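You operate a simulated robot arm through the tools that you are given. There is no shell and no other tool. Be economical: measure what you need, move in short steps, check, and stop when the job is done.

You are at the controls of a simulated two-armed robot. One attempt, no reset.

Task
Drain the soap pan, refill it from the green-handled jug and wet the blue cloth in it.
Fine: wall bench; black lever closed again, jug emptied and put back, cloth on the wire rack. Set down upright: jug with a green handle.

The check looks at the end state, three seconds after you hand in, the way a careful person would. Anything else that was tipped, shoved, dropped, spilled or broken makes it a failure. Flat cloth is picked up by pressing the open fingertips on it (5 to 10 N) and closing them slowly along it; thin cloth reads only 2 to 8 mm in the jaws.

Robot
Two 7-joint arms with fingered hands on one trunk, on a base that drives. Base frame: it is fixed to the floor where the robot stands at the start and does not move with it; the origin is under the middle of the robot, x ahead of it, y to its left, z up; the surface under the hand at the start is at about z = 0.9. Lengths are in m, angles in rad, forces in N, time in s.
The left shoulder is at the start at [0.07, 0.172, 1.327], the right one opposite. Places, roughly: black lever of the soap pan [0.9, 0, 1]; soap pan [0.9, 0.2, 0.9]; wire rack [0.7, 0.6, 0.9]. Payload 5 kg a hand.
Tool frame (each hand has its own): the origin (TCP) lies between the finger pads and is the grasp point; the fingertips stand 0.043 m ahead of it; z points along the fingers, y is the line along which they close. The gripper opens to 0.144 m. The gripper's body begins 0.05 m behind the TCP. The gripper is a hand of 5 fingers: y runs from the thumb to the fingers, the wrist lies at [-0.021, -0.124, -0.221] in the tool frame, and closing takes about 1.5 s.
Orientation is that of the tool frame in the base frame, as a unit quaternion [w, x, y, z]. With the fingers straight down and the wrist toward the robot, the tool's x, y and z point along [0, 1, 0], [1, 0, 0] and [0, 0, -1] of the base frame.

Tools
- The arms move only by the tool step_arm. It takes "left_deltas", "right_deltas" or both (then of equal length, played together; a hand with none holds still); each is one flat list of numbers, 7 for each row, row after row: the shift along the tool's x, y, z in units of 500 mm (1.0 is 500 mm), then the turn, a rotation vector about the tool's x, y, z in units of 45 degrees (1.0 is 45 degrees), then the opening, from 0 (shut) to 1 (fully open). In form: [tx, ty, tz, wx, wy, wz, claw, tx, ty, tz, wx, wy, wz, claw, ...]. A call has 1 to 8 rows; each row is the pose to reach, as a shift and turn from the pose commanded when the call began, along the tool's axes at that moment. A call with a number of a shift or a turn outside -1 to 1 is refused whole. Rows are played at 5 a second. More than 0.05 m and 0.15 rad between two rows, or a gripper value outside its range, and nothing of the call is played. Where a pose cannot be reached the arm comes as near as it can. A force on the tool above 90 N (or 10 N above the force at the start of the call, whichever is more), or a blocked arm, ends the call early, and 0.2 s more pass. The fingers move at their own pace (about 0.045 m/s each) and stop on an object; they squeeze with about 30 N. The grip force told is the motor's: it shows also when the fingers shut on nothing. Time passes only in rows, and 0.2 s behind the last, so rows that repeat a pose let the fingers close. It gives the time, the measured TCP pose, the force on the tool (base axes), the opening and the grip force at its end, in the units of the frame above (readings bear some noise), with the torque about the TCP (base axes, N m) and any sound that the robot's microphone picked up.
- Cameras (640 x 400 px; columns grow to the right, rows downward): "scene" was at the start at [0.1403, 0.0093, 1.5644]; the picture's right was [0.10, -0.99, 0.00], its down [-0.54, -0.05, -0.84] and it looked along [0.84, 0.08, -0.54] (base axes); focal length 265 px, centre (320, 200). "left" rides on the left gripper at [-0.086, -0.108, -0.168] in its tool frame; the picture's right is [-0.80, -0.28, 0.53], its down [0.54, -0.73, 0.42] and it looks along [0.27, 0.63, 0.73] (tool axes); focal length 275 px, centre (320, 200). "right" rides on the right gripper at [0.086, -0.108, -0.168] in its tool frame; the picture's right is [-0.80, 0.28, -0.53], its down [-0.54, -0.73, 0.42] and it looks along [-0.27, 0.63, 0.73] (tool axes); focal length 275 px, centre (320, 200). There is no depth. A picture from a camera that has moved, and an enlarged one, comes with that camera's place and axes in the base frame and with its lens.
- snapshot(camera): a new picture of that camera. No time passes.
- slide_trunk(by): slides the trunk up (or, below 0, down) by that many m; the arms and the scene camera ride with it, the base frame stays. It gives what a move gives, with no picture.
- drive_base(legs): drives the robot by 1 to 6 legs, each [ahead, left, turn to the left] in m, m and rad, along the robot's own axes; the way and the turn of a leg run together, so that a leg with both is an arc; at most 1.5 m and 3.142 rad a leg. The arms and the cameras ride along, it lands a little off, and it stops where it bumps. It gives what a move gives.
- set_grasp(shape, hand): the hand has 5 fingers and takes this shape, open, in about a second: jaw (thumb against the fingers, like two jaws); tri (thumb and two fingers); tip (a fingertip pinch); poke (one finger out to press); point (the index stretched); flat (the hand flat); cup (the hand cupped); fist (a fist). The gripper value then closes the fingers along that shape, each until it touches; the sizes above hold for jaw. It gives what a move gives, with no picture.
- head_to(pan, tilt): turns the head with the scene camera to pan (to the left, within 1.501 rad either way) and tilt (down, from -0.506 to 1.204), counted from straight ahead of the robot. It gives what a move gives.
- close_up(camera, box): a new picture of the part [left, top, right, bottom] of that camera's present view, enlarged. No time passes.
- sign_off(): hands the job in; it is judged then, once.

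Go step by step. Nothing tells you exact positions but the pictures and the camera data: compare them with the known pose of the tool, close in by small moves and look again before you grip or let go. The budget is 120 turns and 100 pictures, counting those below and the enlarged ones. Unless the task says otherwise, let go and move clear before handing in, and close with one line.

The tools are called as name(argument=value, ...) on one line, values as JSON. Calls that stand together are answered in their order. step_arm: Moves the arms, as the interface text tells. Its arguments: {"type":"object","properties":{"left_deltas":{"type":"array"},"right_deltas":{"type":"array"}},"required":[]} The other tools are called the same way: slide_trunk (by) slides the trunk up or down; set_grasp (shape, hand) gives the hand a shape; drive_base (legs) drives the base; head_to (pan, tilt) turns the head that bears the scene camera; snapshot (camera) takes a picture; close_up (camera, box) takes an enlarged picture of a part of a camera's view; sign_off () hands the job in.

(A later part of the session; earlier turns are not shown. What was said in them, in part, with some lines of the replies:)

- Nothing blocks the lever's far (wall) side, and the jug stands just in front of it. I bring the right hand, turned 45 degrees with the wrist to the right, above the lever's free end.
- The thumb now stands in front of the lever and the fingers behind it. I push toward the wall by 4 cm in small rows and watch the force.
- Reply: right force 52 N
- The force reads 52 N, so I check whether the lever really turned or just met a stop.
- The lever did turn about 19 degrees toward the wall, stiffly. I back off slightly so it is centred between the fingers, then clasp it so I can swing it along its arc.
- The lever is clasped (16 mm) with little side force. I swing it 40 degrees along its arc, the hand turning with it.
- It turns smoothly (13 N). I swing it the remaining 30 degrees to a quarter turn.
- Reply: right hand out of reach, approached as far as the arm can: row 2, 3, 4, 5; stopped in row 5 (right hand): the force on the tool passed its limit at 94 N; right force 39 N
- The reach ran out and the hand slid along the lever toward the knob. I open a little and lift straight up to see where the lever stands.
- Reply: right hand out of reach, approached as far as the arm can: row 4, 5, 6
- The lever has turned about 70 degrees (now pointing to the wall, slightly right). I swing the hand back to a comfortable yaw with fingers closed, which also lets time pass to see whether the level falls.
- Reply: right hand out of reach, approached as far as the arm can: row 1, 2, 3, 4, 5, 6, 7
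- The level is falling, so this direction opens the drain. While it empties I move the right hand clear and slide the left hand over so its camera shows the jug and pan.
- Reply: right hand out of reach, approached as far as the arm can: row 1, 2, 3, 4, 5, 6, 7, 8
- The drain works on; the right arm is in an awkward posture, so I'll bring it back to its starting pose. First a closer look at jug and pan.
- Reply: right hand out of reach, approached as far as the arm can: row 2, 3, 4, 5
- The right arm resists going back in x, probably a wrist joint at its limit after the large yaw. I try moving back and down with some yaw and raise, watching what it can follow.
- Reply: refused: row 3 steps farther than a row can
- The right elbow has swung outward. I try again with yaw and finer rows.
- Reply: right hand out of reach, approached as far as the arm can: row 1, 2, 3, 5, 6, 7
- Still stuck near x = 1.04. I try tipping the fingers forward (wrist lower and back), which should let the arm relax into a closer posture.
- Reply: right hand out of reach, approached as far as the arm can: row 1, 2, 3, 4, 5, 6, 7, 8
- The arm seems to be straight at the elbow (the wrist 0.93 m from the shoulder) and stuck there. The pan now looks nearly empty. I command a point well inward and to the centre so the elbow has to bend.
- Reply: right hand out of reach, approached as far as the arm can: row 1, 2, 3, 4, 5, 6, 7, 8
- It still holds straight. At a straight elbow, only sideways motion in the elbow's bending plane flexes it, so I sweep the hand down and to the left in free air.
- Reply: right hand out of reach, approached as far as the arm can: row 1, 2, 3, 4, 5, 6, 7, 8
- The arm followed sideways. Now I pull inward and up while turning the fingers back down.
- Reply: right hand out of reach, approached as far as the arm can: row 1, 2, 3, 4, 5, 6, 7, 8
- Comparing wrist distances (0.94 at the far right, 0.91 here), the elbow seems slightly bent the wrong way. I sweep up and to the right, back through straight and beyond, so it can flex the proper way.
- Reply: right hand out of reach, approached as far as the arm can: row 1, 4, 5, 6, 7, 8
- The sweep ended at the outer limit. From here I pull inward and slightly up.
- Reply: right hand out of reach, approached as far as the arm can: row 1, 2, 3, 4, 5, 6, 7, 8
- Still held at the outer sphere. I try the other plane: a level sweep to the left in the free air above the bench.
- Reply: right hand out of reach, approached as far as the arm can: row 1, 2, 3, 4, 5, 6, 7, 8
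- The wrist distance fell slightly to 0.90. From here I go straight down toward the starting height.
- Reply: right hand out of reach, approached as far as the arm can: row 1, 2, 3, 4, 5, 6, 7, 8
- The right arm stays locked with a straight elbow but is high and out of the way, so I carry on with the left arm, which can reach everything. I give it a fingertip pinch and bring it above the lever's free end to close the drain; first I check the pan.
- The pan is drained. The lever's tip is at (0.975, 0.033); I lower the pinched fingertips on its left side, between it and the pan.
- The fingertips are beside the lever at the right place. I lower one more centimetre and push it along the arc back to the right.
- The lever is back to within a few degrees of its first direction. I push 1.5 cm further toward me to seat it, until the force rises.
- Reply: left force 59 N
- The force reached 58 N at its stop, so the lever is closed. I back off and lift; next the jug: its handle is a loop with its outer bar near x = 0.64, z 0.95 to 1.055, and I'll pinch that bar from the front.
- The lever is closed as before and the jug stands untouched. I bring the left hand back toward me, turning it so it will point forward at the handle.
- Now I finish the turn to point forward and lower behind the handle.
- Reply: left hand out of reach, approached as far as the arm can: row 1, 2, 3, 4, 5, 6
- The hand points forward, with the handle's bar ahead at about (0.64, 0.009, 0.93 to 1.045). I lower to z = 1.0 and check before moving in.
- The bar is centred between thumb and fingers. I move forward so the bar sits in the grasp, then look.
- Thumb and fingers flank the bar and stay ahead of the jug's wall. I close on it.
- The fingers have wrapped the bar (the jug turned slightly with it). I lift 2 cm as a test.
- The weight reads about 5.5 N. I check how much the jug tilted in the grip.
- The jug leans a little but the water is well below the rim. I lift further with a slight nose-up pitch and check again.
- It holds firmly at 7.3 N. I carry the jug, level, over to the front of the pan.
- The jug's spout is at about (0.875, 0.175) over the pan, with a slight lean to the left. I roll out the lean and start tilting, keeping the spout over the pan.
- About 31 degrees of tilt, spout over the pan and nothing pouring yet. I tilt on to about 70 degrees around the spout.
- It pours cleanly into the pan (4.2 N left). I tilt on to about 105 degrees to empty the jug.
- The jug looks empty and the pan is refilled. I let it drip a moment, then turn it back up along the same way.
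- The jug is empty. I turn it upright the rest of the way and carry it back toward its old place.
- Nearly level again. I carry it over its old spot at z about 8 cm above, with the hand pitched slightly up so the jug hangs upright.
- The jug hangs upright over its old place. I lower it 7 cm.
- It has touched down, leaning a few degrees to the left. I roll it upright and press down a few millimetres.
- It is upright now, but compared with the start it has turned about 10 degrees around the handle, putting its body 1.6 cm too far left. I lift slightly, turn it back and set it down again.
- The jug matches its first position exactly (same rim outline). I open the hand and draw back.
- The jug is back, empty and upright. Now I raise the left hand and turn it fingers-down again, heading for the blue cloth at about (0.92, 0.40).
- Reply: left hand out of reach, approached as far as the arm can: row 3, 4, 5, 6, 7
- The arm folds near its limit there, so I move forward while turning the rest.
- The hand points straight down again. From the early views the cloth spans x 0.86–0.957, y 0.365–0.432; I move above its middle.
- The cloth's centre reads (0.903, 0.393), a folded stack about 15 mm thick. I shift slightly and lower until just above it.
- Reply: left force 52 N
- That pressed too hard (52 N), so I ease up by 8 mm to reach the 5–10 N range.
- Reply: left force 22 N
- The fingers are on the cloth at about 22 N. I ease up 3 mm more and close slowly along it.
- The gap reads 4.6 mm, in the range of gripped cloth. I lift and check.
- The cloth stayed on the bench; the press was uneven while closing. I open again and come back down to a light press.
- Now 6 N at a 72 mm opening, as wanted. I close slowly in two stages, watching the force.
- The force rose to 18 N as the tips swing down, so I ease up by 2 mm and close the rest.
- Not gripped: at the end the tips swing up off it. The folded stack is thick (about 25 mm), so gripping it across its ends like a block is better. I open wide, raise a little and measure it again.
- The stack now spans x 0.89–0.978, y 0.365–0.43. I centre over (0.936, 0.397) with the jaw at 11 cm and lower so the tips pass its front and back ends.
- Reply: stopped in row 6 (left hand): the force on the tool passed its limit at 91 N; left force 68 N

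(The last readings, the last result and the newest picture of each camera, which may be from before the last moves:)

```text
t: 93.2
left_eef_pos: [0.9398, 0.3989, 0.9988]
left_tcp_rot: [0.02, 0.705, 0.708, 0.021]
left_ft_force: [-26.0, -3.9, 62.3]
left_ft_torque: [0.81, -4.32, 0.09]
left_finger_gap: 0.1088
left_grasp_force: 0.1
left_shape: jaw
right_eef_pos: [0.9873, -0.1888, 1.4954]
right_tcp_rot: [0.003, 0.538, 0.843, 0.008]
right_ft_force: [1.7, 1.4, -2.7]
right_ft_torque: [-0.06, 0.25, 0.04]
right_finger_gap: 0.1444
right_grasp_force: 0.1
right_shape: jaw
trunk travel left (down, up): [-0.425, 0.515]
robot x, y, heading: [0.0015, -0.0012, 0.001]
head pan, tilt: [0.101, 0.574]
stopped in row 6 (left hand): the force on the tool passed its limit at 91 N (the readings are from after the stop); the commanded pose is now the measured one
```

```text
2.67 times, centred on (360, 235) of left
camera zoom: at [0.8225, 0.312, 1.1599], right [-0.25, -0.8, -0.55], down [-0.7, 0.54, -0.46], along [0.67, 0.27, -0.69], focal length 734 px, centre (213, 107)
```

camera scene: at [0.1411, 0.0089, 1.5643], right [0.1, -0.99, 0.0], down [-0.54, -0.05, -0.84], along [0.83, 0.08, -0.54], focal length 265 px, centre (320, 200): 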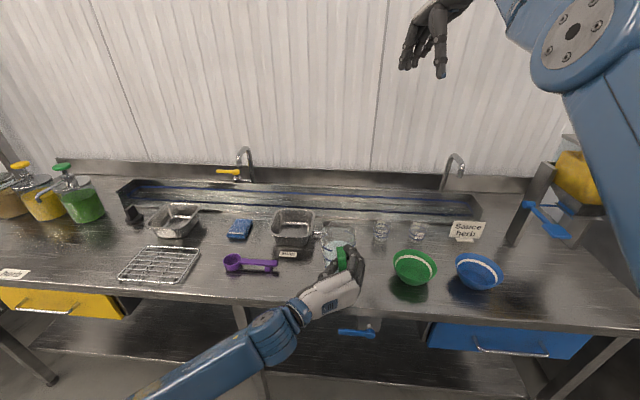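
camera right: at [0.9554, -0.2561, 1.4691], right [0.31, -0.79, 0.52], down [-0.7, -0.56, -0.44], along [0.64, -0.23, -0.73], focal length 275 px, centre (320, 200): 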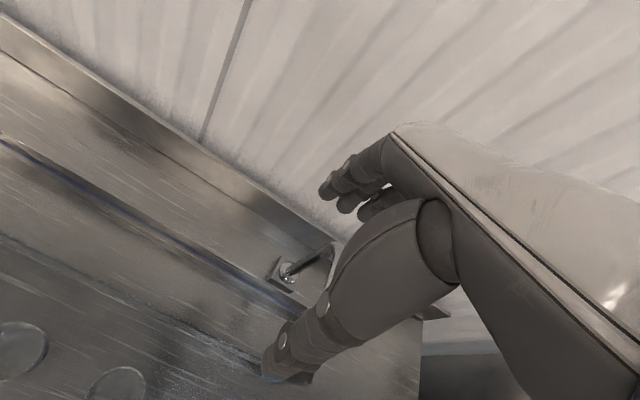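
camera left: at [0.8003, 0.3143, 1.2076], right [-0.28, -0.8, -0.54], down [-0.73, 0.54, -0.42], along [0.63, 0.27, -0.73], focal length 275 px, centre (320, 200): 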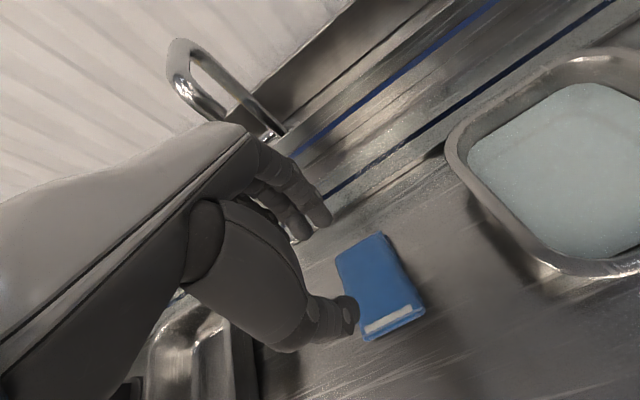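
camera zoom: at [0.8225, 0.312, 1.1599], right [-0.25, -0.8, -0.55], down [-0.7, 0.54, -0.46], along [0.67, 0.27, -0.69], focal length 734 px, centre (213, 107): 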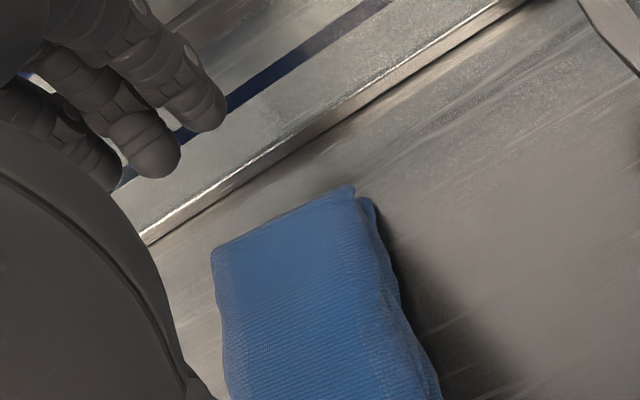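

The fingers struck the raised lip of the trough behind the cloth; nothing else was touched. I lift clear and straighten, then turn the hand 60 degrees so the jaw closes across the stack and away from the lip.

step_arm(left_deltas=[0, 0, -0.04, 0, 0, 0, 0.8, 0, 0, -0.1, 0.074, 0, 0, 0.8])

step_arm(left_deltas=[0, -0.008, 0, 0, 0, 0.18, 0.8, 0, -0.016, 0, 0, 0, 0.36, 0.8, 0, -0.024, 0, 0, 0, 0.54, 0.8, 0, -0.03, 0, 0, 0, 0.72, 0.8, 0, -0.03, 0, 0, 0, 0.9, 0.8, 0, -0.03, 0, 0, 0, 1, 0.8])

step_arm(left_deltas=[0, 0, 0, 0, 0, 0.17, 0.8, 0, 0, 0, 0, 0, 0.333, 0.8])

snapshot(camera="left")

```text
t: 93.8
left_eef_pos: [0.9396, 0.3965, 1.0285]
left_tcp_rot: [-0.015, 0.706, 0.708, -0.012]
left_ft_force: [-0.7, -0.2, -1.0]
left_ft_torque: [-0.02, 0.02, -0.05]
left_finger_gap: 0.1151
left_grasp_force: 0.1
left_shape: jaw
right_eef_pos: [0.9947, -0.1897, 1.4926]
right_tcp_rot: [0.0, 0.539, 0.842, 0.007]
right_ft_force: [0.7, -0.5, -0.7]
right_ft_torque: [0.03, 0.05, 0.02]
right_finger_gap: 0.144
right_grasp_force: 0.1
right_shape: jaw
trunk travel left (down, up): [-0.425, 0.515]
robot x, y, heading: [0.0012, -0.0016, -0.003]
head pan, tilt: [0.101, 0.574]
```

```text
t: 95.2
left_eef_pos: [0.9225, 0.3979, 1.0338]
left_tcp_rot: [-0.007, 0.924, 0.382, -0.012]
left_ft_force: [-1.3, -0.6, 0.3]
left_ft_torque: [0.01, 0.04, 0.01]
left_finger_gap: 0.1149
left_grasp_force: 0.1
left_shape: jaw
right_eef_pos: [0.9894, -0.1897, 1.4956]
right_tcp_rot: [0.002, 0.539, 0.843, 0.008]
right_ft_force: [0.3, 0.2, 0.4]
right_ft_torque: [0.0, -0.03, 0.01]
right_finger_gap: 0.1442
right_grasp_force: 0.1
right_shape: jaw
trunk travel left (down, up): [-0.425, 0.515]
robot x, y, heading: [0.0009, -0.001, 0.0]
head pan, tilt: [0.101, 0.574]
```

```text
t: 95.8
left_eef_pos: [0.9211, 0.3969, 1.0327]
left_tcp_rot: [-0.005, 0.966, 0.259, -0.013]
left_ft_force: [0.8, -0.2, -0.2]
left_ft_torque: [0.0, 0.0, 0.03]
left_finger_gap: 0.1144
left_grasp_force: 0.1
left_shape: jaw
right_eef_pos: [0.9911, -0.1896, 1.4944]
right_tcp_rot: [0.001, 0.539, 0.842, 0.008]
right_ft_force: [1.0, -0.4, -0.3]
right_ft_torque: [0.04, 0.0, 0.01]
right_finger_gap: 0.1442
right_grasp_force: 0.1
right_shape: jaw
trunk travel left (down, up): [-0.425, 0.515]
robot x, y, heading: [-0.002, -0.0012, -0.003]
head pan, tilt: [0.101, 0.574]
```

```text
15 pictures are left
camera left: at [0.7989, 0.4475, 1.2037], right [-0.85, -0.15, -0.51], down [0.1, 0.9, -0.42], along [0.52, -0.41, -0.75], focal length 275 px, centre (320, 200)
```

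left: 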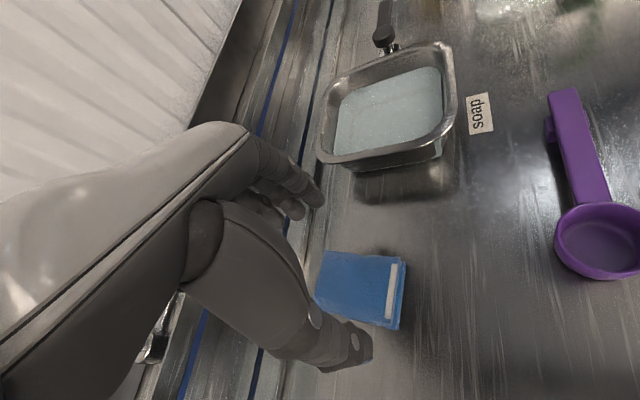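

The jaw now straddles the stack diagonally, clear of the lip. I open a bit more, shift slightly and lower to the bench in small rows.

step_arm(left_deltas=[-0.01, 0.004, 0, 0, 0, 0, 0.92, -0.012, 0.006, 0.02, 0, 0, 0, 0.92, -0.012, 0.006, 0.05, 0, 0, 0, 0.92, -0.012, 0.006, 0.08, 0, 0, 0, 0.92, -0.012, 0.006, 0.105, 0, 0, 0, 0.92])

step_arm(left_deltas=[0, 0, 0.015, 0, 0, 0, 0.92, 0, 0, 0.03, 0, 0, 0, 0.92, 0, 0, 0.045, 0, 0, 0, 0.92])

snapshot(camera="left")

```text
t: 97.0
left_eef_pos: [0.9172, 0.3947, 0.9808]
left_tcp_rot: [-0.005, 0.966, 0.26, -0.013]
left_ft_force: [-0.8, 0.7, -0.9]
left_ft_torque: [0.02, 0.0, -0.02]
left_finger_gap: 0.1323
left_grasp_force: 0.0
left_shape: jaw
right_eef_pos: [0.9898, -0.1893, 1.4954]
right_tcp_rot: [0.002, 0.539, 0.842, 0.008]
right_ft_force: [0.6, -0.9, 0.5]
right_ft_torque: [0.04, 0.03, 0.04]
right_finger_gap: 0.1441
right_grasp_force: 0.1
right_shape: jaw
trunk travel left (down, up): [-0.425, 0.515]
robot x, y, heading: [-0.0073, 0.0, 0.002]
head pan, tilt: [0.101, 0.574]
```

```text
t: 97.8
left_eef_pos: [0.918, 0.3909, 0.9575]
left_tcp_rot: [-0.004, 0.966, 0.259, -0.014]
left_ft_force: [0.8, -0.2, 0.3]
left_ft_torque: [-0.02, -0.04, 0.0]
left_finger_gap: 0.1321
left_grasp_force: 0.0
left_shape: jaw
right_eef_pos: [0.99, -0.1903, 1.4953]
right_tcp_rot: [0.001, 0.539, 0.842, 0.008]
right_ft_force: [0.6, 0.2, 0.4]
right_ft_torque: [0.02, -0.01, -0.01]
right_finger_gap: 0.144
right_grasp_force: 0.1
right_shape: jaw
trunk travel left (down, up): [-0.425, 0.515]
robot x, y, heading: [0.001, 0.0042, -0.001]
head pan, tilt: [0.101, 0.574]
```

```text
14 pictures are left
camera left: at [0.7938, 0.4417, 1.1284], right [-0.85, -0.15, -0.51], down [0.09, 0.9, -0.42], along [0.52, -0.41, -0.75], focal length 275 px, centre (320, 200)
```

left: 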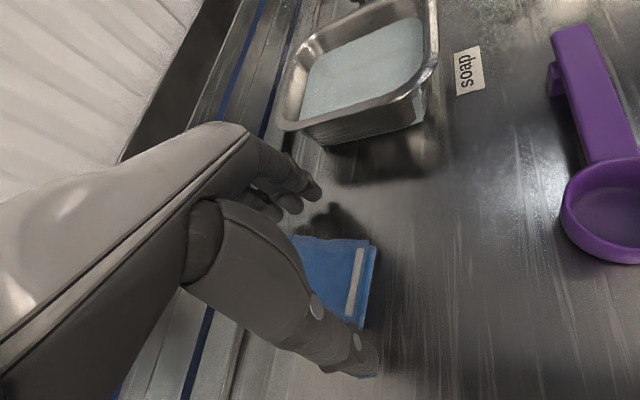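

The tips are beside the stack, free of contact. I close on it.

step_arm(left_deltas=[0, 0, 0, 0, 0, 0, 0.8, 0, 0, 0, 0, 0, 0, 0.65, 0, 0, 0, 0, 0, 0, 0.5, 0, 0, 0, 0, 0, 0, 0.35, 0, 0, 0, 0, 0, 0, 0.2, 0, 0, 0, 0, 0, 0, 0.1, 0, 0, 0, 0, 0, 0, 0, 0, 0, 0, 0, 0, 0, 0])

step_arm(left_deltas=[0, 0, -0.03, 0, 0, 0, 0, 0, 0, -0.06, 0, 0, 0, 0, 0, 0, -0.1, 0, 0, 0, 0, 0, 0, -0.16, 0, 0, 0, 0, 0, 0, -0.22, 0, 0, 0, 0])

snapshot(camera="left")

```text
t: 99.6
left_eef_pos: [0.9174, 0.3925, 0.9596]
left_tcp_rot: [-0.004, 0.966, 0.259, -0.013]
left_ft_force: [0.9, 0.5, 3.7]
left_ft_torque: [0.19, 0.0, -0.12]
left_finger_gap: 0.0756
left_grasp_force: 30.1
left_shape: jaw
right_eef_pos: [0.9908, -0.1901, 1.4953]
right_tcp_rot: [0.002, 0.538, 0.843, 0.008]
right_ft_force: [0.0, -0.2, 0.4]
right_ft_torque: [-0.03, 0.01, -0.02]
right_finger_gap: 0.1437
right_grasp_force: 0.1
right_shape: jaw
trunk travel left (down, up): [-0.425, 0.515]
robot x, y, heading: [-0.0007, -0.0019, 0.003]
head pan, tilt: [0.101, 0.574]
```

```text
t: 100.8
left_eef_pos: [0.9189, 0.391, 1.0697]
left_tcp_rot: [-0.005, 0.966, 0.259, -0.013]
left_ft_force: [-0.2, -0.2, -0.1]
left_ft_torque: [0.0, 0.0, 0.02]
left_finger_gap: 0.0487
left_grasp_force: 29.9
left_shape: jaw
right_eef_pos: [0.9903, -0.1906, 1.4954]
right_tcp_rot: [0.001, 0.539, 0.842, 0.008]
right_ft_force: [-0.1, -0.4, 0.7]
right_ft_torque: [0.01, -0.03, -0.04]
right_finger_gap: 0.144
right_grasp_force: 0.0
right_shape: jaw
trunk travel left (down, up): [-0.425, 0.515]
robot x, y, heading: [0.0018, 0.0015, 0.002]
head pan, tilt: [0.101, 0.574]
```

```text
13 pictures are left
camera left: at [0.7947, 0.4417, 1.2397], right [-0.85, -0.15, -0.51], down [0.09, 0.9, -0.42], along [0.52, -0.41, -0.75], focal length 275 px, centre (320, 200)
```

left: 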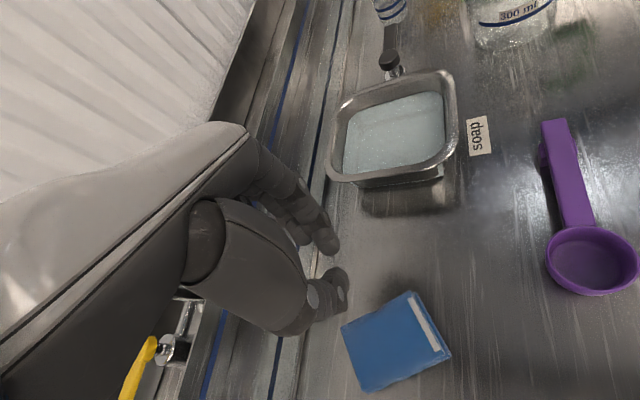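

It slipped out on the lift but the stack turned square to my jaw: it is now centred at about (0.897, 0.444) with its narrow width along the closing line. I reopen, move over it and lower again.

step_arm(left_deltas=[0.004, -0.03, 0, 0, 0, 0, 0.85, 0.008, -0.06, 0, 0, 0, 0, 0.85, 0.015, -0.09, 0, 0, 0, 0, 0.85, 0.015, -0.114, 0, 0, 0, 0, 0.85, 0.015, -0.114, 0.05, 0, 0, 0, 0.85, 0.015, -0.114, 0.11, 0, 0, 0, 0.85, 0.015, -0.114, 0.17, 0, 0, 0, 0.85, 0.015, -0.114, 0.2, 0, 0, 0, 0.85])

step_arm(left_deltas=[0, 0, 0.016, 0, 0, 0, 0.85, 0, 0, 0.028, 0, 0, 0, 0.85, 0, 0, 0.034, 0, 0, 0, 0.85])

snapshot(camera="left")

```text
t: 102.6
left_eef_pos: [0.8943, 0.4471, 0.9664]
left_tcp_rot: [-0.004, 0.966, 0.259, -0.014]
left_ft_force: [0.6, 0.0, -1.5]
left_ft_torque: [0.02, 0.0, -0.02]
left_finger_gap: 0.122
left_grasp_force: 0.1
left_shape: jaw
right_eef_pos: [0.9904, -0.1898, 1.4944]
right_tcp_rot: [0.002, 0.539, 0.842, 0.008]
right_ft_force: [0.2, 0.5, -0.2]
right_ft_torque: [-0.02, 0.03, -0.01]
right_finger_gap: 0.1438
right_grasp_force: 0.0
right_shape: jaw
trunk travel left (down, up): [-0.425, 0.515]
robot x, y, heading: [-0.0005, 0.0016, -0.0]
head pan, tilt: [0.101, 0.574]
```

```text
t: 103.4
left_eef_pos: [0.8934, 0.446, 0.9506]
left_tcp_rot: [-0.004, 0.966, 0.26, -0.012]
left_ft_force: [0.1, 0.1, -1.0]
left_ft_torque: [-0.01, 0.02, 0.01]
left_finger_gap: 0.1219
left_grasp_force: 0.1
left_shape: jaw
right_eef_pos: [0.9904, -0.1905, 1.4942]
right_tcp_rot: [0.002, 0.539, 0.842, 0.008]
right_ft_force: [-1.4, -0.1, -0.4]
right_ft_torque: [0.02, -0.02, -0.03]
right_finger_gap: 0.1439
right_grasp_force: 0.0
right_shape: jaw
trunk travel left (down, up): [-0.425, 0.515]
robot x, y, heading: [0.0005, -0.0022, -0.001]
head pan, tilt: [0.101, 0.574]
```

```text
12 pictures are left
camera left: at [0.7703, 0.4959, 1.1211], right [-0.85, -0.15, -0.51], down [0.09, 0.9, -0.42], along [0.53, -0.41, -0.75], focal length 275 px, centre (320, 200)
```

left: 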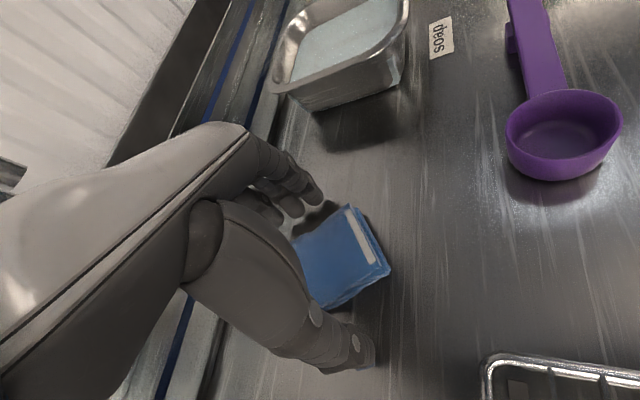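

The stack sits squarely between thumb and fingers. I close and hold, then check before lifting.

step_arm(left_deltas=[-0.01, 0, 0, 0, 0, 0, 0.7, -0.014, 0, 0, 0, 0, 0, 0.55, -0.014, 0, 0, 0, 0, 0, 0.4, -0.014, 0, 0, 0, 0, 0, 0.25, -0.014, 0, 0, 0, 0, 0, 0.1, -0.014, 0, 0, 0, 0, 0, 0, -0.014, 0, 0, 0, 0, 0, 0, -0.014, 0, 0, 0, 0, 0, 0])

step_arm(left_deltas=[0, 0, 0, 0, 0, 0, 0, 0, 0, 0, 0, 0, 0, 0, 0, 0, 0, 0, 0, 0, 0, 0, 0, 0, 0, 0, 0, 0, 0, 0, -0.01, 0, 0, 0, 0, 0, 0, -0.02, 0, 0, 0, 0])

snapshot(camera="left")

```text
t: 105.2
left_eef_pos: [0.886, 0.4422, 0.9515]
left_tcp_rot: [-0.004, 0.966, 0.259, -0.014]
left_ft_force: [0.5, -0.5, 0.2]
left_ft_torque: [0.01, 0.01, 0.03]
left_finger_gap: 0.0643
left_grasp_force: 30.0
left_shape: jaw
right_eef_pos: [0.9911, -0.1903, 1.495]
right_tcp_rot: [0.002, 0.539, 0.842, 0.007]
right_ft_force: [0.3, -0.4, -0.4]
right_ft_torque: [0.02, -0.01, 0.0]
right_finger_gap: 0.144
right_grasp_force: 0.0
right_shape: jaw
trunk travel left (down, up): [-0.425, 0.515]
robot x, y, heading: [-0.0018, -0.001, -0.001]
head pan, tilt: [0.101, 0.574]
```

```text
t: 106.6
left_eef_pos: [0.8878, 0.4411, 0.9618]
left_tcp_rot: [-0.005, 0.966, 0.26, -0.013]
left_ft_force: [-0.1, 0.7, -0.7]
left_ft_torque: [-0.03, -0.02, 0.02]
left_finger_gap: 0.0643
left_grasp_force: 30.1
left_shape: jaw
right_eef_pos: [0.9911, -0.1891, 1.4966]
right_tcp_rot: [0.002, 0.539, 0.842, 0.008]
right_ft_force: [0.4, 0.1, 0.8]
right_ft_torque: [0.0, -0.02, -0.03]
right_finger_gap: 0.1438
right_grasp_force: 0.0
right_shape: jaw
trunk travel left (down, up): [-0.425, 0.515]
robot x, y, heading: [-0.0032, 0.0012, 0.004]
head pan, tilt: [0.101, 0.574]
```

```text
11 pictures are left
camera left: at [0.764, 0.4918, 1.1318], right [-0.85, -0.15, -0.51], down [0.09, 0.9, -0.42], along [0.52, -0.41, -0.75], focal length 275 px, centre (320, 200)
```

left: 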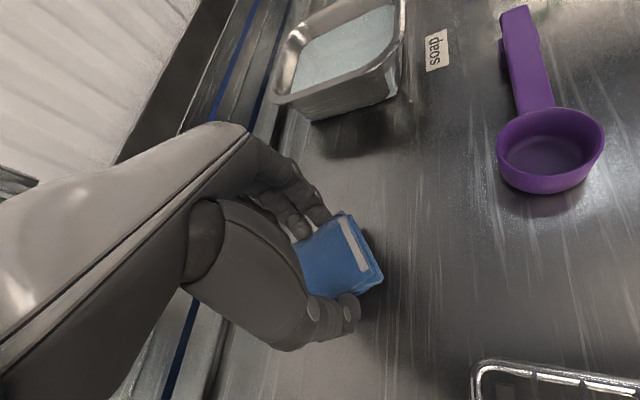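

The cloth is held firmly (64 mm, stable) and clear of the bench. I lift it and carry it over the pan, squaring the hand to the pan on the way.

step_arm(left_deltas=[0, 0, -0.05, 0, 0, 0, 0, 0, 0, -0.11, 0, 0, 0, 0, 0, 0, -0.17, 0, 0, 0, 0, 0, 0, -0.23, 0, 0, 0, 0])

step_arm(left_deltas=[-0.032, 0.062, 0, 0, 0, 0.1, 0, -0.064, 0.125, 0, 0, 0, 0.2, 0, -0.096, 0.188, 0, 0, 0, 0.3, 0, -0.128, 0.25, 0, 0, 0, 0.4, 0, -0.16, 0.313, 0, 0, 0, 0.5, 0, -0.192, 0.375, 0, 0, 0, 0.6, 0, -0.225, 0.438, 0, 0, 0, 0.667, 0])

snapshot(camera="left")

```text
t: 107.6
left_eef_pos: [0.8896, 0.4421, 1.077]
left_tcp_rot: [-0.005, 0.965, 0.26, -0.013]
left_ft_force: [-0.6, -0.5, -0.4]
left_ft_torque: [0.01, -0.04, -0.02]
left_finger_gap: 0.0644
left_grasp_force: 30.4
left_shape: jaw
right_eef_pos: [0.9894, -0.1906, 1.4961]
right_tcp_rot: [0.002, 0.54, 0.842, 0.008]
right_ft_force: [-1.6, -0.2, 0.8]
right_ft_torque: [0.02, -0.04, 0.01]
right_finger_gap: 0.144
right_grasp_force: 0.2
right_shape: jaw
trunk travel left (down, up): [-0.425, 0.515]
robot x, y, heading: [-0.0034, 0.0016, -0.0]
head pan, tilt: [0.101, 0.574]
```

```text
t: 109.2
left_eef_pos: [0.9016, 0.1973, 1.0733]
left_tcp_rot: [-0.002, 1.0, 0.001, -0.014]
left_ft_force: [-0.4, 0.8, -0.8]
left_ft_torque: [0.01, 0.02, -0.01]
left_finger_gap: 0.0643
left_grasp_force: 30.1
left_shape: jaw
right_eef_pos: [0.9903, -0.1908, 1.4949]
right_tcp_rot: [0.002, 0.538, 0.843, 0.009]
right_ft_force: [0.6, -1.6, 0.4]
right_ft_torque: [0.08, 0.0, -0.04]
right_finger_gap: 0.1438
right_grasp_force: 0.0
right_shape: jaw
trunk travel left (down, up): [-0.425, 0.515]
robot x, y, heading: [-0.0008, 0.0006, 0.005]
head pan, tilt: [0.101, 0.574]
```

```text
10 pictures are left
camera left: at [0.8211, 0.3051, 1.2434], right [-0.81, 0.28, -0.51], down [0.53, 0.73, -0.44], along [0.25, -0.62, -0.74], focal length 275 px, centre (320, 200)
```

left: 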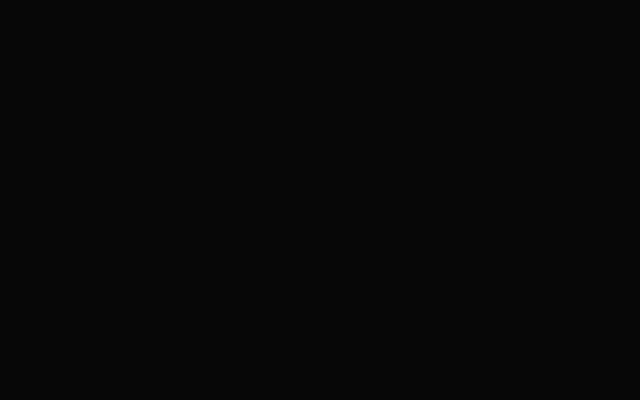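

The hand camera is covered in this posture, so I check with the scene camera.

close_up(camera="scene", box=[230, 160, 390, 260])

```text
4.00 times, centred on (310, 210) of scene
camera zoom: at [0.1405, 0.0073, 1.5643], right [0.1, -0.99, 0.0], down [-0.54, -0.05, -0.84], along [0.83, 0.09, -0.54], focal length 1060 px, centre (360, 160)
```

zoom: 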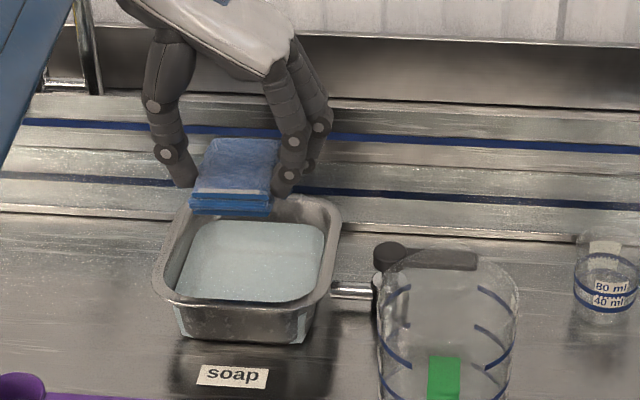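

The cloth hangs level above the pan. I shift 12 mm right to centre it and lower it into the soap water.

step_arm(left_deltas=[-0.01, 0.024, 0.03, 0, 0, 0, 0, -0.01, 0.024, 0.08, 0, 0, 0, 0, -0.01, 0.024, 0.13, 0, 0, 0, 0, -0.01, 0.024, 0.17, 0, 0, 0, 0, -0.01, 0.024, 0.19, 0, 0, 0, 0])

close_up(camera="scene", box=[230, 160, 390, 260])

```text
t: 110.4
left_eef_pos: [0.8942, 0.1843, 0.9931]
left_tcp_rot: [0.002, 1.0, 0.002, -0.007]
left_ft_force: [6.1, 8.4, 41.5]
left_ft_torque: [-2.38, -0.89, 0.46]
left_finger_gap: 0.0649
left_grasp_force: 29.8
left_shape: jaw
right_eef_pos: [0.9849, -0.1887, 1.5018]
right_tcp_rot: [0.003, 0.538, 0.843, 0.009]
right_ft_force: [-0.4, -0.7, 0.0]
right_ft_torque: [-0.01, -0.03, 0.0]
right_finger_gap: 0.1439
right_grasp_force: 0.0
right_shape: jaw
trunk travel left (down, up): [-0.425, 0.515]
robot x, y, heading: [-0.0007, 0.0015, 0.0]
head pan, tilt: [0.101, 0.574]
```

```text
4.00 times, centred on (310, 210) of scene
camera zoom: at [0.1338, 0.0098, 1.5659], right [0.1, -0.99, 0.0], down [-0.54, -0.06, -0.84], along [0.84, 0.09, -0.54], focal length 1060 px, centre (360, 160)
```

zoom: 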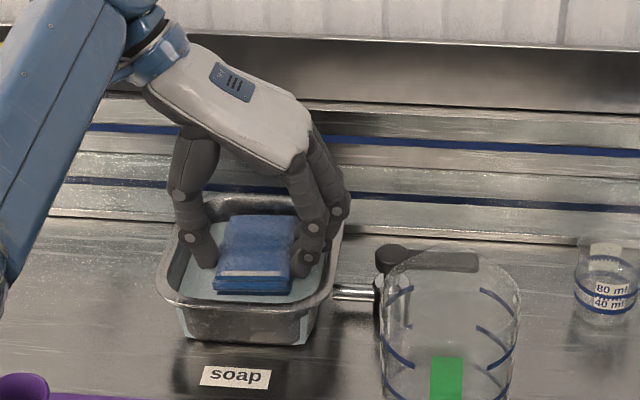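

The right fingers are bearing on the pan's right rim (41 N). I lift off at once, shift left 15 mm and lower again gently.

step_arm(left_deltas=[0, 0, -0.05, 0, 0, 0, 0, 0, -0.015, -0.05, 0, 0, 0, 0, 0, -0.03, -0.05, 0, 0, 0, 0, 0, -0.03, -0.03, 0, 0, 0, 0, 0, -0.03, -0.015, 0, 0, 0, 0])

```text
t: 111.6
left_eef_pos: [0.8979, 0.1979, 0.9875]
left_tcp_rot: [-0.001, 1.0, 0.0, -0.013]
left_ft_force: [1.0, -7.5, 3.3]
left_ft_torque: [0.01, -0.06, -0.08]
left_finger_gap: 0.064
left_grasp_force: 30.5
left_shape: jaw
right_eef_pos: [0.9894, -0.1926, 1.496]
right_tcp_rot: [0.002, 0.538, 0.843, 0.009]
right_ft_force: [0.2, -0.1, 0.0]
right_ft_torque: [0.02, -0.01, 0.01]
right_finger_gap: 0.144
right_grasp_force: 0.1
right_shape: jaw
trunk travel left (down, up): [-0.425, 0.515]
robot x, y, heading: [-0.0025, 0.0016, -0.001]
head pan, tilt: [0.101, 0.574]
```

Now it only touches the left wall lightly, so the middle is about 5 mm to the right. I shift and lower in small steps.

step_arm(left_deltas=[0, 0.01, 0, 0, 0, 0, 0, 0, 0.01, 0.01, 0, 0, 0, 0, 0, 0.01, 0.02, 0, 0, 0, 0])

close_up(camera="scene", box=[250, 180, 346, 240])

```text
t: 112.4
left_eef_pos: [0.897, 0.194, 0.9825]
left_tcp_rot: [0.0, 1.0, 0.002, -0.011]
left_ft_force: [2.8, 0.8, 20.4]
left_ft_torque: [-0.15, -0.12, 0.22]
left_finger_gap: 0.0634
left_grasp_force: 29.7
left_shape: jaw
right_eef_pos: [0.9885, -0.188, 1.4974]
right_tcp_rot: [0.003, 0.538, 0.843, 0.009]
right_ft_force: [-0.3, 0.6, -0.6]
right_ft_torque: [-0.02, 0.04, 0.02]
right_finger_gap: 0.1442
right_grasp_force: 0.0
right_shape: jaw
trunk travel left (down, up): [-0.425, 0.515]
robot x, y, heading: [-0.0027, 0.0019, -0.001]
head pan, tilt: [0.101, 0.574]
```

```text
6.67 times, centred on (298, 210) of scene
camera zoom: at [0.1376, 0.0089, 1.565], right [0.1, -0.99, 0.0], down [-0.54, -0.06, -0.84], along [0.84, 0.09, -0.54], focal length 1766 px, centre (467, 133)
```

zoom: 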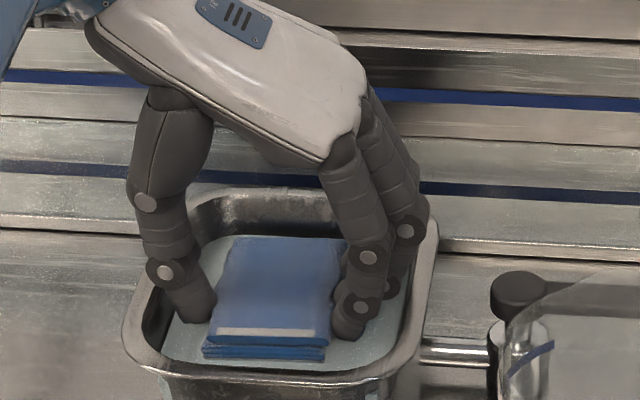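

The cloth's lower layers are in the water and something bears evenly (20 N), so this is as deep as it goes. I ease 2 mm and let it soak.

step_arm(left_deltas=[0, 0, -0.003, 0, 0, 0, 0, 0, 0, -0.003, 0, 0, 0, 0, 0, 0, -0.003, 0, 0, 0, 0, 0, 0, -0.003, 0, 0, 0, 0, 0, 0, -0.003, 0, 0, 0, 0, 0, 0, -0.003, 0, 0, 0, 0, 0, 0, -0.003, 0, 0, 0, 0, 0, 0, -0.003, 0, 0, 0, 0])

step_arm(left_deltas=[0, 0, 0, 0, 0, 0, 0, 0, 0, -0.03, 0, 0, 0, 0, 0, 0, -0.08, 0, 0, 0, 0, 0, 0, -0.14, 0, 0, 0, 0, 0, 0, -0.2, 0, 0, 0, 0, 0, 0, -0.2, 0, 0, 0, 0])

close_up(camera="scene", box=[230, 160, 390, 260])

```text
t: 114.2
left_eef_pos: [0.8958, 0.1952, 0.9815]
left_tcp_rot: [-0.001, 1.0, 0.001, -0.013]
left_ft_force: [8.4, 5.9, 24.3]
left_ft_torque: [-0.34, -0.32, 0.33]
left_finger_gap: 0.0628
left_grasp_force: 29.7
left_shape: jaw
right_eef_pos: [0.9885, -0.1895, 1.4978]
right_tcp_rot: [0.003, 0.538, 0.843, 0.009]
right_ft_force: [-0.3, 0.5, -0.6]
right_ft_torque: [0.03, -0.02, -0.02]
right_finger_gap: 0.1441
right_grasp_force: 0.2
right_shape: jaw
trunk travel left (down, up): [-0.425, 0.515]
robot x, y, heading: [-0.0016, -0.0029, 0.002]
head pan, tilt: [0.101, 0.574]
```

```text
t: 115.6
left_eef_pos: [0.8989, 0.1942, 1.0785]
left_tcp_rot: [-0.001, 1.0, 0.001, -0.015]
left_ft_force: [0.1, 0.8, -0.4]
left_ft_torque: [-0.01, 0.02, 0.03]
left_finger_gap: 0.0634
left_grasp_force: 30.5
left_shape: jaw
right_eef_pos: [0.9904, -0.189, 1.4954]
right_tcp_rot: [0.002, 0.539, 0.842, 0.008]
right_ft_force: [1.6, 0.4, 0.2]
right_ft_torque: [0.01, -0.02, 0.02]
right_finger_gap: 0.1439
right_grasp_force: 0.0
right_shape: jaw
trunk travel left (down, up): [-0.425, 0.515]
robot x, y, heading: [0.0031, -0.0003, 0.001]
head pan, tilt: [0.101, 0.574]
```

```text
4.00 times, centred on (310, 210) of scene
camera zoom: at [0.1401, 0.0091, 1.5644], right [0.1, -0.99, 0.0], down [-0.54, -0.06, -0.84], along [0.83, 0.09, -0.54], focal length 1060 px, centre (360, 160)
```

zoom: 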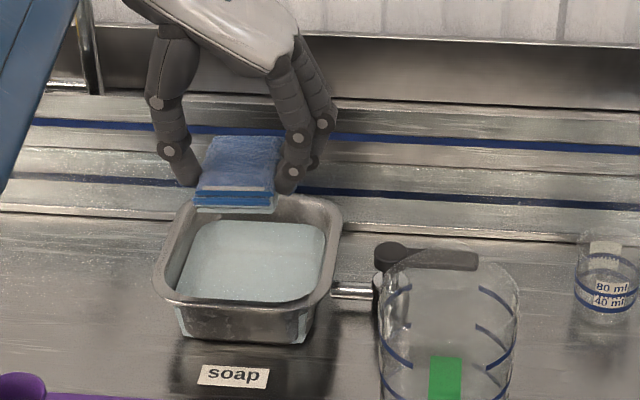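

Only the bottom layer got wet, because the hand meets the pan's tapered walls. I turn the hand 45 degrees so it sits along the pan's diagonal, where there is more room, and dip again.

step_arm(left_deltas=[0, 0, 0, 0, 0, -0.17, 0, 0, 0, 0, 0, 0, -0.34, 0, 0, 0, 0, 0, 0, -0.51, 0, 0, 0, 0, 0, 0, -0.68, 0, 0, 0.004, 0, 0, 0, -0.85, 0, 0, 0.004, 0.06, 0, 0, -1, 0, 0, 0.004, 0.12, 0, 0, -1, 0, 0, 0.004, 0.18, 0, 0, -1, 0])

step_arm(left_deltas=[0, 0, 0.01, 0, 0, 0, 0, 0, 0, 0.02, 0, 0, 0, 0])

```text
t: 117.4
left_eef_pos: [0.8946, 0.1931, 0.9897]
left_tcp_rot: [-0.006, 0.923, 0.384, -0.013]
left_ft_force: [-0.1, -1.0, 2.7]
left_ft_torque: [0.04, 0.02, -0.01]
left_finger_gap: 0.0608
left_grasp_force: 30.0
left_shape: jaw
right_eef_pos: [0.9907, -0.1906, 1.4955]
right_tcp_rot: [0.002, 0.538, 0.843, 0.009]
right_ft_force: [0.0, -0.5, 0.1]
right_ft_torque: [0.06, 0.0, 0.01]
right_finger_gap: 0.144
right_grasp_force: 0.0
right_shape: jaw
trunk travel left (down, up): [-0.425, 0.515]
robot x, y, heading: [0.0024, -0.0002, 0.0]
head pan, tilt: [0.101, 0.574]
```

```text
t: 118.0
left_eef_pos: [0.8957, 0.1922, 0.9807]
left_tcp_rot: [-0.006, 0.923, 0.383, -0.012]
left_ft_force: [0.6, -1.7, 7.6]
left_ft_torque: [0.45, -0.05, -0.05]
left_finger_gap: 0.0614
left_grasp_force: 29.7
left_shape: jaw
right_eef_pos: [0.9905, -0.1899, 1.4963]
right_tcp_rot: [0.002, 0.539, 0.843, 0.008]
right_ft_force: [0.5, 0.4, 0.0]
right_ft_torque: [0.02, 0.05, 0.05]
right_finger_gap: 0.1439
right_grasp_force: 0.0
right_shape: jaw
trunk travel left (down, up): [-0.425, 0.515]
robot x, y, heading: [0.0015, -0.0023, 0.004]
head pan, tilt: [0.101, 0.574]
```

Already as deep with less force; the thumb side touches lightly. I shift 4 mm away from it and go down further in small steps.

step_arm(left_deltas=[-0.002, 0.008, 0, 0, 0, 0, 0, -0.003, 0.01, 0.01, 0, 0, 0, 0, -0.003, 0.01, 0.02, 0, 0, 0, 0])

```text
t: 118.8
left_eef_pos: [0.8968, 0.1885, 0.9725]
left_tcp_rot: [-0.005, 0.924, 0.383, -0.012]
left_ft_force: [-2.4, -3.2, 9.9]
left_ft_torque: [0.4, -0.08, -0.12]
left_finger_gap: 0.0615
left_grasp_force: 30.4
left_shape: jaw
right_eef_pos: [0.9905, -0.1911, 1.4968]
right_tcp_rot: [0.002, 0.538, 0.843, 0.008]
right_ft_force: [0.4, 0.5, -0.4]
right_ft_torque: [0.0, 0.0, 0.02]
right_finger_gap: 0.1442
right_grasp_force: 0.1
right_shape: jaw
trunk travel left (down, up): [-0.425, 0.515]
robot x, y, heading: [-0.0005, -0.0032, -0.003]
head pan, tilt: [0.101, 0.574]
```

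Deeper by 1 cm with under 10 N. I go 8 mm more with a small shift and hold.

step_arm(left_deltas=[-0.004, 0.004, 0.008, 0, 0, 0, 0, -0.004, 0.006, 0.016, 0, 0, 0, 0, -0.004, 0.006, 0.016, 0, 0, 0, 0, -0.004, 0.006, 0.016, 0, 0, 0, 0])

close_up(camera="scene", box=[250, 180, 346, 240])

```text
t: 119.8
left_eef_pos: [0.8968, 0.1848, 0.9701]
left_tcp_rot: [-0.005, 0.924, 0.383, -0.009]
left_ft_force: [0.7, 2.8, 38.7]
left_ft_torque: [0.03, -0.33, 0.09]
left_finger_gap: 0.0627
left_grasp_force: 30.2
left_shape: jaw
right_eef_pos: [0.9859, -0.1904, 1.4995]
right_tcp_rot: [0.004, 0.539, 0.842, 0.009]
right_ft_force: [0.2, 0.4, 0.5]
right_ft_torque: [0.0, 0.04, -0.01]
right_finger_gap: 0.144
right_grasp_force: 0.1
right_shape: jaw
trunk travel left (down, up): [-0.425, 0.515]
robot x, y, heading: [-0.0013, -0.0027, 0.002]
head pan, tilt: [0.101, 0.574]
```

```text
6.67 times, centred on (298, 210) of scene
camera zoom: at [0.135, 0.0084, 1.5651], right [0.1, -0.99, 0.0], down [-0.54, -0.05, -0.84], along [0.84, 0.09, -0.54], focal length 1766 px, centre (467, 133)
```

zoom: 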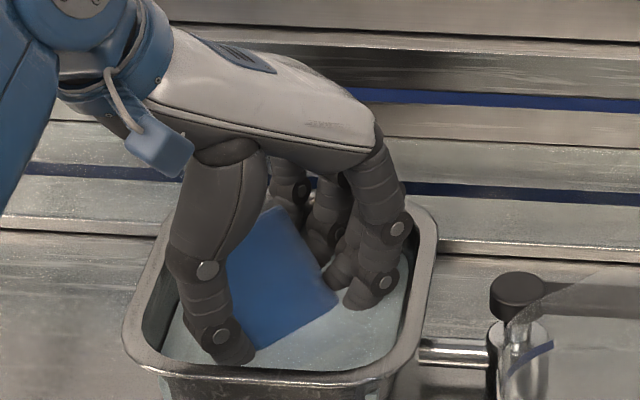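

Now the cloth lies fully in the water, only its top showing and darkened. I ease off the pressure, let it soak, then lift it slowly and let it drip over the pan.

step_arm(left_deltas=[0, 0, -0.01, 0, 0, 0, 0, 0, 0, -0.01, 0, 0, 0, 0, 0, 0, -0.01, 0, 0, 0, 0, 0, 0, -0.01, 0, 0, 0, 0, 0, 0, -0.01, 0, 0, 0, 0, 0, 0, -0.01, 0, 0, 0, 0, 0, 0, -0.01, 0, 0, 0, 0, 0, 0, -0.01, 0, 0, 0, 0])

step_arm(left_deltas=[0, 0, -0.02, 0, 0, 0, 0, 0, 0, -0.05, 0, 0, 0, 0, 0, 0, -0.08, 0, 0, 0, 0, 0, 0, -0.11, 0, 0, 0, 0, 0, 0, -0.14, 0, 0, 0, 0, 0, 0, -0.16, 0, 0, 0, 0, 0, 0, -0.18, 0, 0, 0, 0, 0, 0, -0.18, 0, 0, 0, 0])

step_arm(left_deltas=[0, 0, 0, 0, 0, 0, 0, 0, 0, 0, 0, 0, 0, 0, 0, 0, 0, 0, 0, 0, 0, 0, 0, 0, 0, 0, 0, 0, 0, 0, 0, 0, 0, 0, 0, 0, 0, 0, 0, 0, 0, 0, 0, 0, 0, 0, 0, 0, 0, 0, 0, 0, 0, 0, 0, 0])

snapshot(camera="scene")

```text
t: 121.6
left_eef_pos: [0.8968, 0.1849, 0.9684]
left_tcp_rot: [-0.005, 0.923, 0.384, -0.012]
left_ft_force: [-6.0, -0.3, 20.7]
left_ft_torque: [-0.09, -0.18, 0.01]
left_finger_gap: 0.0624
left_grasp_force: 30.4
left_shape: jaw
right_eef_pos: [0.9873, -0.1895, 1.4986]
right_tcp_rot: [0.002, 0.538, 0.843, 0.009]
right_ft_force: [0.9, 0.1, -0.2]
right_ft_torque: [-0.02, -0.01, -0.03]
right_finger_gap: 0.1441
right_grasp_force: 0.1
right_shape: jaw
trunk travel left (down, up): [-0.425, 0.515]
robot x, y, heading: [0.0031, -0.001, -0.003]
head pan, tilt: [0.101, 0.574]
```

```text
t: 123.4
left_eef_pos: [0.9003, 0.1837, 1.0562]
left_tcp_rot: [-0.006, 0.923, 0.384, -0.014]
left_ft_force: [-0.2, -0.5, -0.6]
left_ft_torque: [-0.01, 0.0, 0.01]
left_finger_gap: 0.0617
left_grasp_force: 29.6
left_shape: jaw
right_eef_pos: [0.9902, -0.1897, 1.4959]
right_tcp_rot: [0.002, 0.539, 0.842, 0.009]
right_ft_force: [0.7, -0.5, 0.3]
right_ft_torque: [0.0, 0.02, 0.0]
right_finger_gap: 0.1441
right_grasp_force: 0.0
right_shape: jaw
trunk travel left (down, up): [-0.425, 0.515]
robot x, y, heading: [-0.0006, -0.0036, -0.002]
head pan, tilt: [0.101, 0.574]
```

```text
t: 125.2
left_eef_pos: [0.9011, 0.185, 1.0568]
left_tcp_rot: [-0.006, 0.924, 0.383, -0.013]
left_ft_force: [-0.2, 0.3, 0.1]
left_ft_torque: [0.01, -0.01, 0.03]
left_finger_gap: 0.0615
left_grasp_force: 30.1
left_shape: jaw
right_eef_pos: [0.991, -0.1892, 1.496]
right_tcp_rot: [0.002, 0.539, 0.842, 0.008]
right_ft_force: [0.1, 0.4, 0.5]
right_ft_torque: [-0.02, -0.01, -0.04]
right_finger_gap: 0.1441
right_grasp_force: 0.1
right_shape: jaw
trunk travel left (down, up): [-0.425, 0.515]
robot x, y, heading: [0.0015, 0.0005, 0.006]
head pan, tilt: [0.101, 0.574]
```

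```text
4 pictures are left
camera scene: at [0.1402, 0.0091, 1.5644], right [0.1, -0.99, 0.0], down [-0.54, -0.06, -0.84], along [0.83, 0.09, -0.54], focal length 265 px, centre (320, 200)
```

scene: 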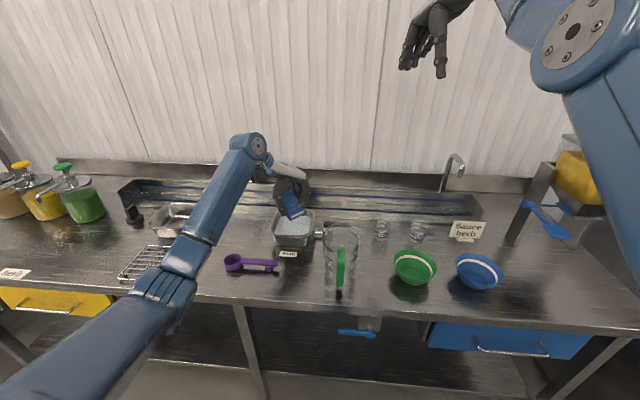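

The wet cloth is held well and has stopped dripping over the pan. I carry it to the wire rack, centred near (0.71, 0.585), turning the hand straight on the way.

step_arm(left_deltas=[0.029, -0.084, -0.02, 0, 0, -0.12, 0, 0.058, -0.168, -0.04, 0, 0, -0.25, 0, 0.088, -0.252, -0.06, 0, 0, -0.37, 0, 0.117, -0.335, -0.08, 0, 0, -0.5, 0, 0.146, -0.419, -0.08, 0, 0, -0.62, 0, 0.176, -0.5, -0.08, 0, 0, -0.75, 0, 0.205, -0.587, -0.08, 0, 0, -0.87, 0, 0.234, -0.67, -0.08, 0, 0, -1, 0])

```text
t: 127.0
left_eef_pos: [0.75, 0.5057, 1.1028]
left_tcp_rot: [-0.009, 0.707, 0.707, -0.009]
left_ft_force: [-0.1, -0.7, -0.3]
left_ft_torque: [-0.01, 0.0, 0.03]
left_finger_gap: 0.0617
left_grasp_force: 30.0
left_shape: jaw
right_eef_pos: [0.9881, -0.1881, 1.496]
right_tcp_rot: [0.003, 0.539, 0.842, 0.008]
right_ft_force: [-1.5, 0.9, 0.5]
right_ft_torque: [-0.03, -0.06, 0.02]
right_finger_gap: 0.144
right_grasp_force: 0.1
right_shape: jaw
trunk travel left (down, up): [-0.425, 0.515]
robot x, y, heading: [-0.001, 0.0011, 0.0]
head pan, tilt: [0.101, 0.574]
```

step_arm(left_deltas=[0.05, -0.026, 0, 0, 0, 0, 0, 0.1, -0.052, 0, 0, 0, 0, 0, 0.16, -0.08, 0.02, 0, 0, 0, 0, 0.16, -0.08, 0.08, 0, 0, 0, 0, 0.16, -0.08, 0.14, 0, 0, 0, 0])

close_up(camera="left", box=[160, 100, 640, 400])

```text
t: 128.2
left_eef_pos: [0.709, 0.5829, 1.0368]
left_tcp_rot: [-0.01, 0.706, 0.708, -0.01]
left_ft_force: [-0.2, 1.1, -0.1]
left_ft_torque: [-0.03, -0.01, 0.04]
left_finger_gap: 0.0615
left_grasp_force: 29.9
left_shape: jaw
right_eef_pos: [0.9909, -0.1889, 1.4955]
right_tcp_rot: [0.002, 0.539, 0.842, 0.008]
right_ft_force: [-0.1, -0.4, 0.4]
right_ft_torque: [-0.06, -0.01, -0.01]
right_finger_gap: 0.1438
right_grasp_force: 0.1
right_shape: jaw
trunk travel left (down, up): [-0.425, 0.515]
robot x, y, heading: [-0.0038, -0.0004, 0.002]
head pan, tilt: [0.101, 0.574]
```

```text
1.33 times, centred on (400, 250) of left
camera zoom: at [0.6051, 0.4965, 1.2059], right [-0.3, -0.8, -0.53], down [-0.74, 0.54, -0.4], along [0.61, 0.27, -0.75], focal length 367 px, centre (213, 133)
```

zoom: 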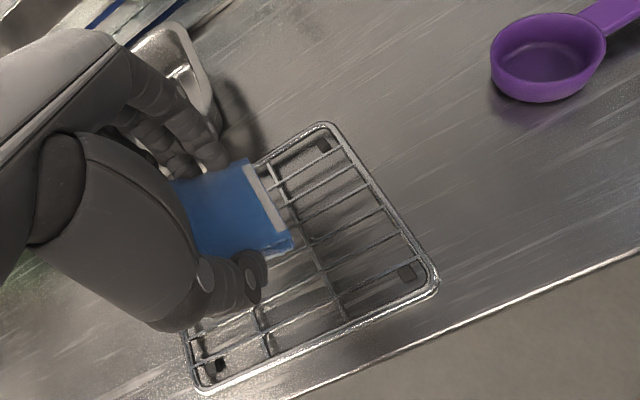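

The cloth is centred over the rack. I lower it to just above, then in small steps until it touches.

step_arm(left_deltas=[0.004, 0, 0.04, 0, 0, 0, 0, 0.01, -0.006, 0.08, 0, 0, 0, 0, 0.01, -0.006, 0.1, 0, 0, 0, 0])

step_arm(left_deltas=[0, 0, 0.008, 0, 0, 0, 0, 0, 0, 0.012, 0, 0, 0, 0])

```text
t: 129.0
left_eef_pos: [0.7019, 0.5896, 0.985]
left_tcp_rot: [-0.01, 0.706, 0.708, -0.009]
left_ft_force: [-0.2, -0.2, -0.7]
left_ft_torque: [-0.05, 0.0, 0.05]
left_finger_gap: 0.0618
left_grasp_force: 29.8
left_shape: jaw
right_eef_pos: [0.9902, -0.1902, 1.4961]
right_tcp_rot: [0.003, 0.539, 0.842, 0.008]
right_ft_force: [0.2, -0.2, 0.2]
right_ft_torque: [0.01, -0.01, -0.02]
right_finger_gap: 0.1442
right_grasp_force: 0.0
right_shape: jaw
trunk travel left (down, up): [-0.425, 0.515]
robot x, y, heading: [0.0003, 0.0007, 0.001]
head pan, tilt: [0.101, 0.574]
```

```text
t: 129.6
left_eef_pos: [0.7022, 0.589, 0.9803]
left_tcp_rot: [-0.01, 0.707, 0.708, -0.007]
left_ft_force: [0.7, 3.3, 13.2]
left_ft_torque: [0.01, -0.4, 0.1]
left_finger_gap: 0.0621
left_grasp_force: 30.4
left_shape: jaw
right_eef_pos: [0.9899, -0.1901, 1.4964]
right_tcp_rot: [0.002, 0.539, 0.843, 0.008]
right_ft_force: [-0.8, -0.3, -0.9]
right_ft_torque: [-0.01, 0.03, -0.01]
right_finger_gap: 0.1442
right_grasp_force: 0.1
right_shape: jaw
trunk travel left (down, up): [-0.425, 0.515]
robot x, y, heading: [-0.0011, 0.0007, 0.006]
head pan, tilt: [0.101, 0.574]
```

It rests on the rack (13 N). I ease up slightly, open and lift away.

step_arm(left_deltas=[0, 0, -0.006, 0, 0, 0, 0, 0, 0, -0.006, 0, 0, 0, 0.5, 0, 0, -0.006, 0, 0, 0, 0.6, 0, 0, -0.006, 0, 0, 0, 0.75, 0, 0, -0.006, 0, 0, 0, 0.85, 0, 0, -0.05, 0, 0, 0, 0.85, 0, 0, -0.12, 0, 0, 0, 0.85, 0, 0, -0.2, 0, 0, 0, 0.85])

step_arm(left_deltas=[0, 0, -0.08, 0, 0, 0, 0.85, 0, 0, -0.16, 0, 0, 0, 0.85, 0, 0, -0.24, 0, 0, 0, 0.85, 0, 0, -0.3, 0, 0, 0, 0.85])

snapshot(camera="left")

```text
t: 131.4
left_eef_pos: [0.7044, 0.5882, 1.0771]
left_tcp_rot: [-0.011, 0.706, 0.708, -0.01]
left_ft_force: [-1.0, 0.2, -0.3]
left_ft_torque: [0.02, 0.02, -0.02]
left_finger_gap: 0.1224
left_grasp_force: 0.1
left_shape: jaw
right_eef_pos: [0.9906, -0.1897, 1.4959]
right_tcp_rot: [0.002, 0.538, 0.843, 0.008]
right_ft_force: [-0.3, 0.1, 0.4]
right_ft_torque: [0.0, -0.03, -0.02]
right_finger_gap: 0.1439
right_grasp_force: 0.0
right_shape: jaw
trunk travel left (down, up): [-0.425, 0.515]
robot x, y, heading: [0.0017, 0.0004, 0.007]
head pan, tilt: [0.101, 0.574]
```

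```text
t: 132.4
left_eef_pos: [0.71, 0.5887, 1.2286]
left_tcp_rot: [-0.011, 0.707, 0.707, -0.01]
left_ft_force: [0.6, 0.2, -0.7]
left_ft_torque: [0.01, 0.02, -0.02]
left_finger_gap: 0.1223
left_grasp_force: 0.0
left_shape: jaw
right_eef_pos: [0.9914, -0.1908, 1.4957]
right_tcp_rot: [0.003, 0.538, 0.843, 0.009]
right_ft_force: [-0.3, -0.9, 0.4]
right_ft_torque: [0.03, -0.01, 0.01]
right_finger_gap: 0.1439
right_grasp_force: 0.1
right_shape: jaw
trunk travel left (down, up): [-0.425, 0.515]
robot x, y, heading: [0.0032, -0.0009, 0.001]
head pan, tilt: [0.101, 0.574]
```

```text
2 pictures are left
camera left: at [0.6068, 0.502, 1.3983], right [-0.3, -0.8, -0.53], down [-0.74, 0.54, -0.4], along [0.6, 0.27, -0.75], focal length 275 px, centre (320, 200)
```

left: 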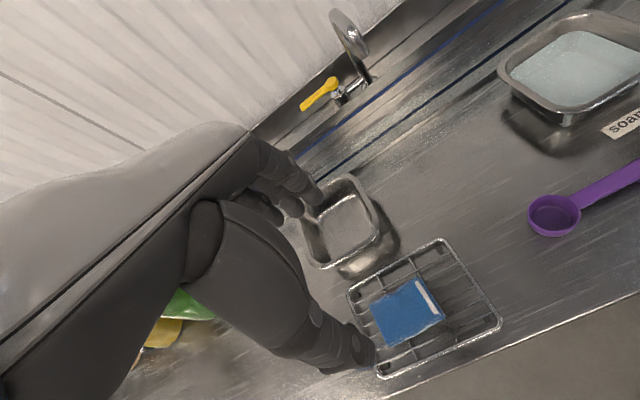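

The cloth lies on the rack and the hand is clear. A last look at the pan, lever and jug.

close_up(camera="scene", box=[240, 170, 480, 320])

```text
2.67 times, centred on (360, 245) of scene
camera zoom: at [0.1398, 0.0084, 1.5643], right [0.1, -0.99, 0.0], down [-0.54, -0.06, -0.84], along [0.84, 0.09, -0.54], focal length 706 px, centre (213, 80)
```

zoom: 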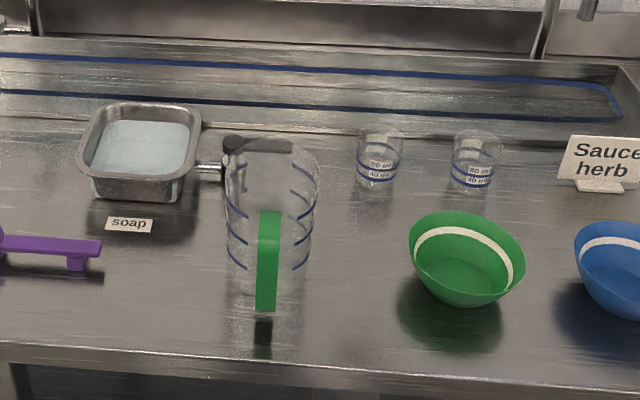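

The pan is full and holding, the lever is closed, the empty jug stands upright in its place, and the wet cloth is on the rack. I hand in.

sign_off()

```text
The job is handed in.
```

I drained the soap pan, closed the black lever again, and refilled the pan from the green-handled jug. The emptied jug is back upright in its place, and the wetted blue cloth is on the wire rack. In getting there, the fingers struck the trough lip once and pressed on the pan rim, and the right arm is left raised with its elbow locked straight.
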